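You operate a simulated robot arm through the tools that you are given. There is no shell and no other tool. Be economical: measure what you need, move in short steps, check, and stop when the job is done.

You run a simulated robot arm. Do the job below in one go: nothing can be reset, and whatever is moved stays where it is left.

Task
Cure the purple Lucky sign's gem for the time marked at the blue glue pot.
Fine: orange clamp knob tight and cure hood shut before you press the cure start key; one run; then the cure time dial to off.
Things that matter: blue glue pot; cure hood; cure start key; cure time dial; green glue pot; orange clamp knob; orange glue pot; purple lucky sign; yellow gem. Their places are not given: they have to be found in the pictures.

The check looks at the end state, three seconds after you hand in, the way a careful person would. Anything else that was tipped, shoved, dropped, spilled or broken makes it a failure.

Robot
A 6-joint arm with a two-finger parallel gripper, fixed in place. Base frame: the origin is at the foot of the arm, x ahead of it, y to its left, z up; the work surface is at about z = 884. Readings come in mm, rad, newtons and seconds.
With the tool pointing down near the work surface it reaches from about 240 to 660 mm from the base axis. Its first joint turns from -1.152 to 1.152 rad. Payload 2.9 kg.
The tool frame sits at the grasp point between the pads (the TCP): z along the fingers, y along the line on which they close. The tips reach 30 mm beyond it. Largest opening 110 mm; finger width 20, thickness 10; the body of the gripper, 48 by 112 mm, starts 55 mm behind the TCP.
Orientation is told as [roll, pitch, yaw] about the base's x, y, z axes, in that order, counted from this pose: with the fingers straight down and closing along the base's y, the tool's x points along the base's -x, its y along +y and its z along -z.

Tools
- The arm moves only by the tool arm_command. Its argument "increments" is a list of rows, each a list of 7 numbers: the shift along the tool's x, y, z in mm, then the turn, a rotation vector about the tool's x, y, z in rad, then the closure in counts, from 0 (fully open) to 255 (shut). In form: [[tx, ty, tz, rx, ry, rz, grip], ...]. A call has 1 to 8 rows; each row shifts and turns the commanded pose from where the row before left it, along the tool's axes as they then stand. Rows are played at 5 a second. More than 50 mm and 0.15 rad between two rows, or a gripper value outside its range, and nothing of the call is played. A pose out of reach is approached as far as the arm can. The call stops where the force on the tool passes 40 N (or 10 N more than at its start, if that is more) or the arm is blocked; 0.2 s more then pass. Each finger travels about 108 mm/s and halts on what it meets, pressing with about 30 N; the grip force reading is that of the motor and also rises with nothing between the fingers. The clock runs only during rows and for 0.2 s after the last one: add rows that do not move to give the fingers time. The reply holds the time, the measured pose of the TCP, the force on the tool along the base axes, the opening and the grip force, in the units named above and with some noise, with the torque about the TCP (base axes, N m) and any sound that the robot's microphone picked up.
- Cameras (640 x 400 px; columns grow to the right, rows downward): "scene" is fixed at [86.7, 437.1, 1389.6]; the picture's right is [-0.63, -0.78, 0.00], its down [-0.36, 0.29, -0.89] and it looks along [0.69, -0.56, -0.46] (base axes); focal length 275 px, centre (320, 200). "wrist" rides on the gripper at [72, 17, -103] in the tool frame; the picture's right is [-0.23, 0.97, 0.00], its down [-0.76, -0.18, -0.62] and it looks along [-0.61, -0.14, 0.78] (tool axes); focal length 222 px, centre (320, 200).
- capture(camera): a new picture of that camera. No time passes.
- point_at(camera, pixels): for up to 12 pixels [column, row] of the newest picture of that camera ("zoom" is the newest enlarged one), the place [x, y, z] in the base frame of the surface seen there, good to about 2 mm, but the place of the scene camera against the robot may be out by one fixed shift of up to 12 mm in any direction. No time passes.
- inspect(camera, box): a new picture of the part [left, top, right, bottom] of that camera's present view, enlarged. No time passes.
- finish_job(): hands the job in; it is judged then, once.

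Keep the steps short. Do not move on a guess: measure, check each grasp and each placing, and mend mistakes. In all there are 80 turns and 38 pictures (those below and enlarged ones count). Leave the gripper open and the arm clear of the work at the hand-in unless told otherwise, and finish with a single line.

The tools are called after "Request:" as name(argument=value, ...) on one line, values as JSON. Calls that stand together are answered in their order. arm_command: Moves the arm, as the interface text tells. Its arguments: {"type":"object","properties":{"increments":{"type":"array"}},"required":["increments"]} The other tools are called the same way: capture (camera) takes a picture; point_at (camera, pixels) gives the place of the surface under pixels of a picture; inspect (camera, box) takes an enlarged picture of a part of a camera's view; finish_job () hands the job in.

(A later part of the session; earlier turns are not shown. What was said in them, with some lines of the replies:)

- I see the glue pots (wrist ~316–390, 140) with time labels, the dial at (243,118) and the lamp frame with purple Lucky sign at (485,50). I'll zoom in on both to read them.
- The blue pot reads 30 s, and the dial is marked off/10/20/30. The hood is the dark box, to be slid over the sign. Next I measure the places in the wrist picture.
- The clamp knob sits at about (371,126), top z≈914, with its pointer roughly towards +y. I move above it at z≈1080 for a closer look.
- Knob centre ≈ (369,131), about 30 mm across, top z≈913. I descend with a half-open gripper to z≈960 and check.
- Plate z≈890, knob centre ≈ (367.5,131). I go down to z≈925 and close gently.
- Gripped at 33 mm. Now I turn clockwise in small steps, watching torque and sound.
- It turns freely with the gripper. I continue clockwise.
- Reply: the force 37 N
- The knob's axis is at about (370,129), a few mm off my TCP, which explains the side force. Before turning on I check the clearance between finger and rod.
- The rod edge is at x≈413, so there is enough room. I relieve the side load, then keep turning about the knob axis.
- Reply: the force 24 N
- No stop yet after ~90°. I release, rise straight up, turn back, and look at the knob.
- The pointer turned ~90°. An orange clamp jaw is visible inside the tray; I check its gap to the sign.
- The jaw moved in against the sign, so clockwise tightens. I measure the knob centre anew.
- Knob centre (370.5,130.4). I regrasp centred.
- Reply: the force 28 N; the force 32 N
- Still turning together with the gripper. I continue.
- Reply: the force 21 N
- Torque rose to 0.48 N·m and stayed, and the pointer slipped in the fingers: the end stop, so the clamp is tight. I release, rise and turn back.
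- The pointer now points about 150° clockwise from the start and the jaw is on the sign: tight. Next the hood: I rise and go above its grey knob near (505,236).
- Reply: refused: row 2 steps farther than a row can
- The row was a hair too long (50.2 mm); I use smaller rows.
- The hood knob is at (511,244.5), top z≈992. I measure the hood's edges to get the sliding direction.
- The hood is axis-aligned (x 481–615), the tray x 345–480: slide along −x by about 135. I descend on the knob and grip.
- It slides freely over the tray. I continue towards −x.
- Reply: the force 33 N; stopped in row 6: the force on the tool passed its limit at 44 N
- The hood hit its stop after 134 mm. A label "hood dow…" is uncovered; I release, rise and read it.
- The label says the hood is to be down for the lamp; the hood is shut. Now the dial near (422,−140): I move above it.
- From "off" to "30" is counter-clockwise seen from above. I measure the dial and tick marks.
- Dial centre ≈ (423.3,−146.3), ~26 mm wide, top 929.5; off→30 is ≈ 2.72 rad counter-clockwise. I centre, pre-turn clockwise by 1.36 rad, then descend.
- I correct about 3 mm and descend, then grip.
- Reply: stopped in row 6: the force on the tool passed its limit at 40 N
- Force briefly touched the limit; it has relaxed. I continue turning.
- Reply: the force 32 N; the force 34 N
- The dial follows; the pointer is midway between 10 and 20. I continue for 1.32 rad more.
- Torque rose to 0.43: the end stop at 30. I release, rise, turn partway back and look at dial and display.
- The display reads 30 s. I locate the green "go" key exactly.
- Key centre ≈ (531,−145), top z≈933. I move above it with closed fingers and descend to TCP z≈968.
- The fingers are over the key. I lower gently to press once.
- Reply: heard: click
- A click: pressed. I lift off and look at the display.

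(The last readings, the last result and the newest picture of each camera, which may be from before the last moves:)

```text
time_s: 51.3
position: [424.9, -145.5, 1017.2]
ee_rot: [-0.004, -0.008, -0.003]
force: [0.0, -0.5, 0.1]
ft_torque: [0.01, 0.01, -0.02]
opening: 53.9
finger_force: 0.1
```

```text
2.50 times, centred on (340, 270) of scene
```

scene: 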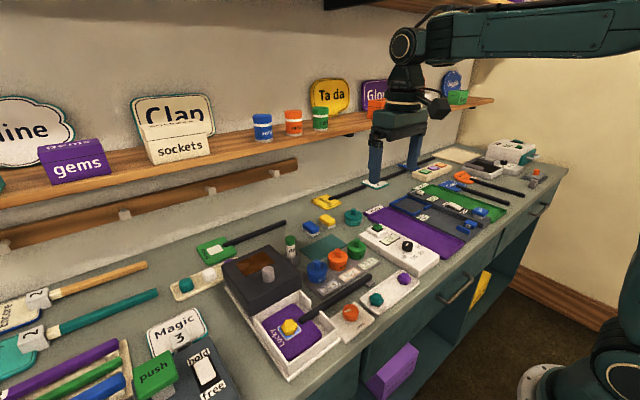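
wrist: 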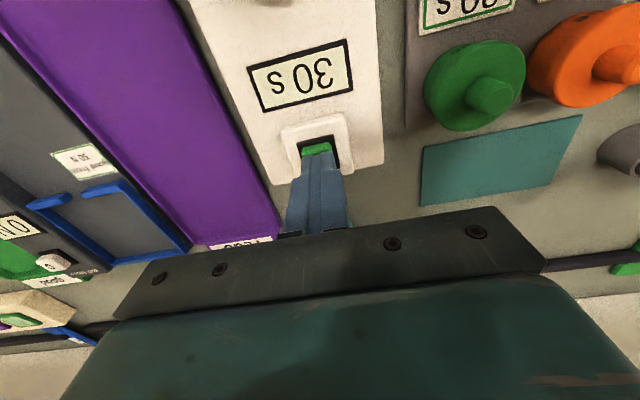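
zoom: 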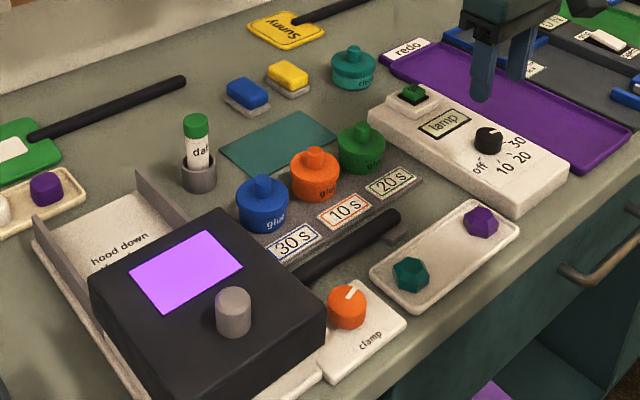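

The lamp is on (purple window, display "lamp"). I wait out the 30 s; meanwhile I pre-turn the gripper high above the dial.

Request:
arm_command(increments=[[0, 0, 0, 0, 0, -0.15, 130], [0, 0, 0, 0, 0, -0.15, 130], [0, 0, 0, 0, 0, -0.15, 130], [0, 0, 0, 0, 0, -0.15, 130], [0, 0, 0, 0, 0, -0.15, 130], [0, 0, 0, 0, 0, -0.15, 130], [0, 0, 0, 0, 0, -0.15, 130], [0, 0, 0, 0, 0, -0.15, 130]])

Request:
arm_command(increments=[[0, 0, 0, 0, 0, 0, 130], [0, 0, 0, 0, 0, 0, 130], [0, 0, 0, 0, 0, 0, 130], [0, 0, 0, 0, 0, 0, 130], [0, 0, 0, 0, 0, 0, 130], [0, 0, 0, 0, 0, 0, 130], [0, 0, 0, 0, 0, 0, 130], [0, 0, 0, 0, 0, 0, 130]])

Request:
arm_command(increments=[[0, 0, 0, 0, 0, 0, 130], [0, 0, 0, 0, 0, 0, 130], [0, 0, 0, 0, 0, 0, 130], [0, 0, 0, 0, 0, 0, 130], [0, 0, 0, 0, 0, 0, 130], [0, 0, 0, 0, 0, 0, 130], [0, 0, 0, 0, 0, 0, 130], [0, 0, 0, 0, 0, 0, 130]])

Request:
arm_command(increments=[[0, 0, 0, 0, 0, 0, 130], [0, 0, 0, 0, 0, 0, 130], [0, 0, 0, 0, 0, 0, 130], [0, 0, 0, 0, 0, 0, 130], [0, 0, 0, 0, 0, 0, 130], [0, 0, 0, 0, 0, 0, 130], [0, 0, 0, 0, 0, 0, 130], [0, 0, 0, 0, 0, 0, 130]])

Request:
arm_command(increments=[[0, 0, 0, 0, 0, 0, 130], [0, 0, 0, 0, 0, 0, 130], [0, 0, 0, 0, 0, 0, 130], [0, 0, 0, 0, 0, 0, 130], [0, 0, 0, 0, 0, 0, 130], [0, 0, 0, 0, 0, 0, 130], [0, 0, 0, 0, 0, 0, 130], [0, 0, 0, 0, 0, 0, 130]])

Request:
arm_command(increments=[[0, 0, 0, 0, 0, 0, 130], [0, 0, 0, 0, 0, 0, 130], [0, 0, 0, 0, 0, 0, 130], [0, 0, 0, 0, 0, 0, 130], [0, 0, 0, 0, 0, 0, 130], [0, 0, 0, 0, 0, 0, 130], [0, 0, 0, 0, 0, 0, 130], [0, 0, 0, 0, 0, 0, 130]])

Request:
arm_command(increments=[[0, 0, 0, 0, 0, 0, 130], [0, 0, 0, 0, 0, 0, 130], [0, 0, 0, 0, 0, 0, 130], [0, 0, 0, 0, 0, 0, 130], [0, 0, 0, 0, 0, 0, 130], [0, 0, 0, 0, 0, 0, 130], [0, 0, 0, 0, 0, 0, 130], [0, 0, 0, 0, 0, 0, 130]])

Request:
arm_command(increments=[[0, 0, 0, 0, 0, 0, 130], [0, 0, 0, 0, 0, 0, 130], [0, 0, 0, 0, 0, 0, 130], [0, 0, 0, 0, 0, 0, 130], [0, 0, 0, 0, 0, 0, 130], [0, 0, 0, 0, 0, 0, 130], [0, 0, 0, 0, 0, 0, 130], [0, 0, 0, 0, 0, 0, 130]])

Request:
arm_command(increments=[[0, 0, 0, 0, 0, 0, 130], [0, 0, 0, 0, 0, 0, 130], [0, 0, 0, 0, 0, 0, 130], [0, 0, 0, 0, 0, 0, 130], [0, 0, 0, 0, 0, 0, 130], [0, 0, 0, 0, 0, 0, 130], [0, 0, 0, 0, 0, 0, 130], [0, 0, 0, 0, 0, 0, 130]])

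Request:
arm_command(increments=[[0, 0, 0, 0, 0, 0, 130], [0, 0, 0, 0, 0, 0, 130], [0, 0, 0, 0, 0, 0, 130], [0, 0, 0, 0, 0, 0, 130], [0, 0, 0, 0, 0, 0, 130], [0, 0, 0, 0, 0, 0, 130], [0, 0, 0, 0, 0, 0, 130], [0, 0, 0, 0, 0, 0, 130]])

Request:
arm_command(increments=[[0, 0, 0, 0, 0, 0, 130], [0, 0, 0, 0, 0, 0, 130], [0, 0, 0, 0, 0, 0, 130], [0, 0, 0, 0, 0, 0, 130], [0, 0, 0, 0, 0, 0, 130], [0, 0, 0, 0, 0, 0, 130], [0, 0, 0, 0, 0, 0, 130], [0, 0, 0, 0, 0, 0, 130]])

Request:
arm_command(increments=[[0, 0, 0, 0, 0, 0, 130], [0, 0, 0, 0, 0, 0, 130], [0, 0, 0, 0, 0, 0, 130], [0, 0, 0, 0, 0, 0, 130], [0, 0, 0, 0, 0, 0, 130], [0, 0, 0, 0, 0, 0, 130], [0, 0, 0, 0, 0, 0, 130], [0, 0, 0, 0, 0, 0, 130]])

Request:
arm_command(increments=[[0, 0, 0, 0, 0, 0, 130], [0, 0, 0, 0, 0, 0, 130], [0, 0, 0, 0, 0, 0, 130], [0, 0, 0, 0, 0, 0, 130], [0, 0, 0, 0, 0, 0, 130], [0, 0, 0, 0, 0, 0, 130], [0, 0, 0, 0, 0, 0, 130], [0, 0, 0, 0, 0, 0, 130]])

Request:
arm_command(increments=[[0, 0, 0, 0, 0, 0, 130], [0, 0, 0, 0, 0, 0, 130], [0, 0, 0, 0, 0, 0, 130], [0, 0, 0, 0, 0, 0, 130], [0, 0, 0, 0, 0, 0, 130], [0, 0, 0, 0, 0, 0, 130], [0, 0, 0, 0, 0, 0, 130], [0, 0, 0, 0, 0, 0, 130]])

Request:
arm_command(increments=[[0, 0, 0, 0, 0, 0, 130], [0, 0, 0, 0, 0, 0, 130], [0, 0, 0, 0, 0, 0, 130], [0, 0, 0, 0, 0, 0, 130], [0, 0, 0, 0, 0, 0, 130], [0, 0, 0, 0, 0, 0, 130], [0, 0, 0, 0, 0, 0, 130], [0, 0, 0, 0, 0, 0, 130]])

Request:
arm_command(increments=[[0, 0, 0, 0, 0, 0, 130], [0, 0, 0, 0, 0, 0, 130], [0, 0, 0, 0, 0, 0, 130], [0, 0, 0, 0, 0, 0, 130], [0, 0, 0, 0, 0, 0, 130], [0, 0, 0, 0, 0, 0, 130], [0, 0, 0, 0, 0, 0, 130], [0, 0, 0, 0, 0, 0, 130]])

Request:
arm_command(increments=[[0, 0, 0, 0, 0, 0, 130], [0, 0, 0, 0, 0, 0, 130], [0, 0, 0, 0, 0, 0, 130], [0, 0, 0, 0, 0, 0, 130], [0, 0, 0, 0, 0, 0, 130], [0, 0, 0, 0, 0, 0, 130], [0, 0, 0, 0, 0, 0, 130], [0, 0, 0, 0, 0, 0, 130]])

Request:
arm_command(increments=[[0, 0, 0, 0, 0, 0, 130], [0, 0, 0, 0, 0, 0, 130], [0, 0, 0, 0, 0, 0, 130], [0, 0, 0, 0, 0, 0, 130], [0, 0, 0, 0, 0, 0, 130], [0, 0, 0, 0, 0, 0, 130], [0, 0, 0, 0, 0, 0, 130], [0, 0, 0, 0, 0, 0, 130]])

```text
time_s: 53.1
position: [425.5, -144.4, 1015.4]
ee_rot: [-0.007, 0.003, 1.198]
force: [-0.3, -0.2, -1.0]
ft_torque: [0.02, 0.02, -0.02]
opening: 54.0
finger_force: 0.0
```

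```text
time_s: 54.9
position: [426.4, -144.2, 1014.8]
ee_rot: [-0.008, 0.001, 1.195]
force: [0.3, -0.5, -0.3]
ft_torque: [-0.02, -0.01, 0.0]
opening: 53.9
finger_force: 0.0
```

```text
time_s: 56.7
position: [424.0, -143.1, 1015.6]
ee_rot: [-0.009, 0.002, 1.197]
force: [-0.2, -0.2, 0.9]
ft_torque: [0.01, 0.01, -0.01]
opening: 53.9
finger_force: 0.0
```

```text
time_s: 58.5
position: [425.9, -143.8, 1015.6]
ee_rot: [-0.009, 0.001, 1.194]
force: [1.1, 0.3, 0.6]
ft_torque: [0.0, -0.03, -0.02]
opening: 53.7
finger_force: 0.1
```

```text
time_s: 60.3
position: [425.7, -143.7, 1015.5]
ee_rot: [-0.009, 0.002, 1.196]
force: [-0.1, -0.2, 0.0]
ft_torque: [0.01, 0.0, -0.03]
opening: 54.1
finger_force: 0.0
```

```text
time_s: 62.1
position: [425.2, -143.4, 1015.6]
ee_rot: [-0.009, 0.002, 1.195]
force: [0.2, 0.4, 0.6]
ft_torque: [0.0, 0.0, -0.02]
opening: 53.7
finger_force: 0.1
```

```text
time_s: 63.9
position: [426.3, -143.8, 1015.6]
ee_rot: [-0.009, 0.003, 1.195]
force: [-0.9, 0.0, -0.7]
ft_torque: [0.01, -0.01, -0.01]
opening: 54.0
finger_force: 0.1
```

```text
time_s: 65.7
position: [425.5, -144.4, 1015.3]
ee_rot: [-0.009, 0.004, 1.197]
force: [-0.1, -0.3, 0.2]
ft_torque: [-0.01, 0.03, -0.01]
opening: 54.0
finger_force: 0.0
```

```text
time_s: 67.5
position: [426.0, -143.1, 1015.0]
ee_rot: [-0.008, 0.003, 1.195]
force: [-0.1, -0.5, 0.3]
ft_torque: [0.02, -0.01, -0.02]
opening: 53.9
finger_force: 0.1
```

```text
time_s: 69.3
position: [426.0, -143.2, 1015.1]
ee_rot: [-0.008, 0.001, 1.197]
force: [-0.9, -0.4, -0.8]
ft_torque: [-0.02, 0.03, 0.01]
opening: 53.9
finger_force: 0.1
```

```text
time_s: 71.1
position: [426.4, -143.3, 1015.1]
ee_rot: [-0.009, 0.003, 1.196]
force: [-0.1, 0.0, -0.1]
ft_torque: [0.03, 0.02, -0.03]
opening: 54.0
finger_force: 0.1
```

```text
time_s: 72.9
position: [427.2, -143.9, 1015.7]
ee_rot: [-0.009, 0.002, 1.195]
force: [0.7, 0.6, -0.2]
ft_torque: [0.01, 0.02, 0.03]
opening: 53.8
finger_force: 0.1
```

```text
time_s: 74.7
position: [426.0, -143.1, 1014.7]
ee_rot: [-0.009, 0.001, 1.195]
force: [0.5, 0.5, 0.2]
ft_torque: [-0.01, -0.02, 0.01]
opening: 54.2
finger_force: 0.1
```

```text
time_s: 76.5
position: [425.9, -143.0, 1014.0]
ee_rot: [-0.008, 0.002, 1.198]
force: [-0.6, 0.8, -0.7]
ft_torque: [0.0, -0.02, 0.02]
opening: 54.1
finger_force: 0.0
```

```text
time_s: 78.3
position: [426.0, -144.4, 1014.0]
ee_rot: [-0.009, 0.002, 1.195]
force: [0.1, 0.0, 0.4]
ft_torque: [-0.02, -0.01, -0.03]
opening: 53.9
finger_force: 0.1
```

```text
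time_s: 80.1
position: [425.6, -142.9, 1016.4]
ee_rot: [-0.01, 0.003, 1.196]
force: [-0.9, 1.3, 0.9]
ft_torque: [0.0, 0.01, -0.01]
opening: 53.8
finger_force: 0.0
```

```text
time_s: 81.9
position: [425.8, -142.6, 1014.4]
ee_rot: [-0.008, 0.001, 1.195]
force: [-0.9, 0.2, 0.1]
ft_torque: [-0.04, 0.0, 0.04]
opening: 53.9
finger_force: 0.0
```

```text
time_s: 83.7
position: [425.6, -142.8, 1015.7]
ee_rot: [-0.008, 0.002, 1.197]
force: [0.5, -0.2, -0.2]
ft_torque: [0.01, 0.0, 0.03]
opening: 54.2
finger_force: 0.0
```

34 s have passed since the click. I check that the lamp is out.

Request:
inspect(camera="scene", box=[230, 190, 450, 350])

```text
2.50 times, centred on (340, 270) of scene
```

zoom: 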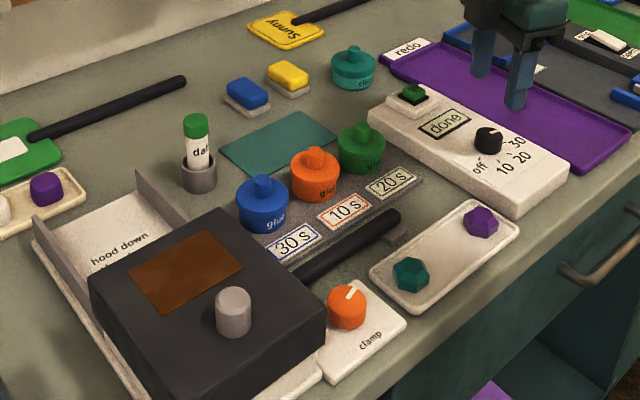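

"done", lamp out. Now I grip the dial again and turn it clockwise back to off.

Request:
arm_command(increments=[[2.6, -0.5, 0, 0, 0, 0, 130], [0, 0, 40, 0, 0, 0, 130], [0, 0, 33, 0, 0, 0, 130], [0, 0, 0, 0, 0, 0, 170], [0, 0, 0, 0, 0, 0, 220], [0, 0, 0, 0, 0, 0, 220]])

Request:
arm_command(increments=[[0, 0, 0, 0, 0, 0.1, 220], [0, 0, 0, 0, 0, 0.1, 220], [0, 0, 0, 0, 0, 0.1, 220], [0, 0, 0, 0, 0, 0.1, 220], [0, 0, 0, 0, 0, 0.1, 220], [0, 0, 0, 0, 0, 0, 220]])

```text
time_s: 85.1
position: [425.9, -144.5, 942.5]
ee_rot: [-0.003, 0.003, 1.195]
force: [-19.8, 7.7, 2.8]
ft_torque: [0.24, 0.35, 0.0]
opening: 29.2
finger_force: 44.8
```

```text
time_s: 86.5
position: [427.9, -145.7, 942.5]
ee_rot: [-0.009, -0.004, 0.696]
force: [-2.8, 23.9, 10.2]
ft_torque: [-0.08, 1.07, -0.05]
opening: 29.1
finger_force: 45.0
```

Request:
arm_command(increments=[[0, 0, 0, 0, 0, 0.1, 220], [0, 0, 0, 0, 0, 0.1, 220], [0, 0, 0, 0, 0, 0.1, 220], [0, 0, 0, 0, 0, 0.1, 220], [0, 0, 0, 0, 0, 0.1, 220], [0, 0, 0, 0, 0, 0.1, 220], [0, 0, 0, 0, 0, 0.1, 220], [0, 0, 0, 0, 0, 0, 220]])

Request:
arm_command(increments=[[0, 0, 0, 0, 0, 0.1, 220], [0, 0, 0, 0, 0, 0.1, 220], [0, 0, 0, 0, 0, 0.1, 220], [0, 0, 0, 0, 0, 0.1, 220], [0, 0, 0, 0, 0, 0.1, 220], [0, 0, 0, 0, 0, 0.1, 220], [0, 0, 0, 0, 0, 0.1, 220], [0, 0, 0, 0, 0, 0, 220]])

```text
time_s: 88.3
position: [426.1, -147.1, 942.3]
ee_rot: [-0.002, -0.012, -0.006]
force: [11.0, 14.2, 2.8]
ft_torque: [0.46, -1.34, -0.02]
opening: 29.1
finger_force: 44.9
```

```text
time_s: 90.1
position: [424.7, -148.0, 941.6]
ee_rot: [0.003, -0.014, -0.709]
force: [17.1, -6.0, -1.3]
ft_torque: [-0.17, -0.21, 0.02]
opening: 29.0
finger_force: 44.7
```

Turned 1.9 rad so far, with no stop. I continue until the stop.

Request:
arm_command(increments=[[0, 0, 0, 0, 0, 0.1, 220], [0, 0, 0, 0, 0, 0.1, 220], [0, 0, 0, 0, 0, 0.1, 220], [0, 0, 0, 0, 0, 0.1, 220], [0, 0, 0, 0, 0, 0.1, 220], [0, 0, 0, 0, 0, 0, 220]])

Request:
arm_command(increments=[[0, 0, 0, 0, 0, 0.1, 220], [0, 0, 0, 0, 0, 0.1, 220], [0, 0, 0, 0, 0, 0.05, 220], [0, 0, 0, 0, 0, 0, 220]])

```text
time_s: 91.5
position: [426.1, -148.0, 942.0]
ee_rot: [0.01, -0.011, -1.207]
force: [13.7, -16.5, -7.1]
ft_torque: [-0.82, -0.42, 0.0]
opening: 29.4
finger_force: 44.5
```

```text
time_s: 92.5
position: [424.7, -147.5, 942.6]
ee_rot: [0.007, -0.007, -1.458]
force: [5.9, -19.2, 4.5]
ft_torque: [-0.68, -0.25, 0.3]
opening: 29.2
finger_force: 45.0
```

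Torque has risen: the off stop after 2.65 rad. I release, rise and check.

Request:
arm_command(increments=[[0, 0, 0, 0, 0, 0, 180], [0, 0, 0, 0, 0, 0, 150], [0, 0, -40, 0, 0, 0, 130], [0, 0, -45, 0, 0, 0, 130], [0, 0, -45, 0, 0, -0.15, 130], [0, 0, -45, 0, 0, -0.15, 90], [0, 0, 0, 0, 0, -0.15, 0], [0, 0, 0, 0, 0, -0.15, 0]])

Request:
arm_command(increments=[[0, 0, 0, 0, 0, -0.15, 0], [0, 0, 0, 0, 0, -0.15, 0], [0, 0, 0, 0, 0, -0.15, 0], [0, 0, 0, 0, 0, -0.15, 0], [0, 0, 0, 0, 0, -0.15, 0], [0, 0, 0, 0, 0, -0.1, 0], [0, 0, 0, 0, 0, 0, 0]])

Request:
inspect(camera="scene", box=[230, 190, 450, 350])

```text
time_s: 94.3
position: [423.0, -148.1, 1117.4]
ee_rot: [0.003, -0.01, -0.855]
force: [0.3, -0.2, -0.4]
ft_torque: [0.04, 0.0, -0.01]
opening: 110.0
finger_force: 0.0
```

```text
time_s: 95.9
position: [424.1, -146.1, 1117.0]
ee_rot: [-0.004, -0.007, -0.002]
force: [1.0, -0.4, 0.1]
ft_torque: [0.01, -0.01, -0.01]
opening: 110.0
finger_force: 0.1
```

```text
2.50 times, centred on (340, 270) of scene
```

zoom: 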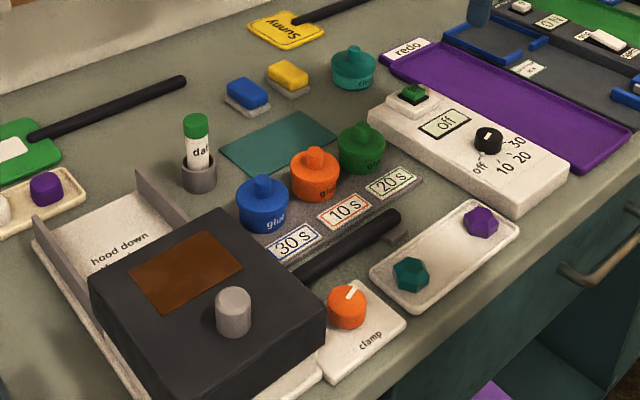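

The dial and display read off, the hood is shut, the clamp is tight, nothing else has moved, and the gripper is open and clear. I hand in.

Request:
finish_job()

```text
The job is handed in.
```

The purple Lucky sign's gem was cured for 30 s in one run with the clamp tight and the hood shut, and the cure time dial is back at off.
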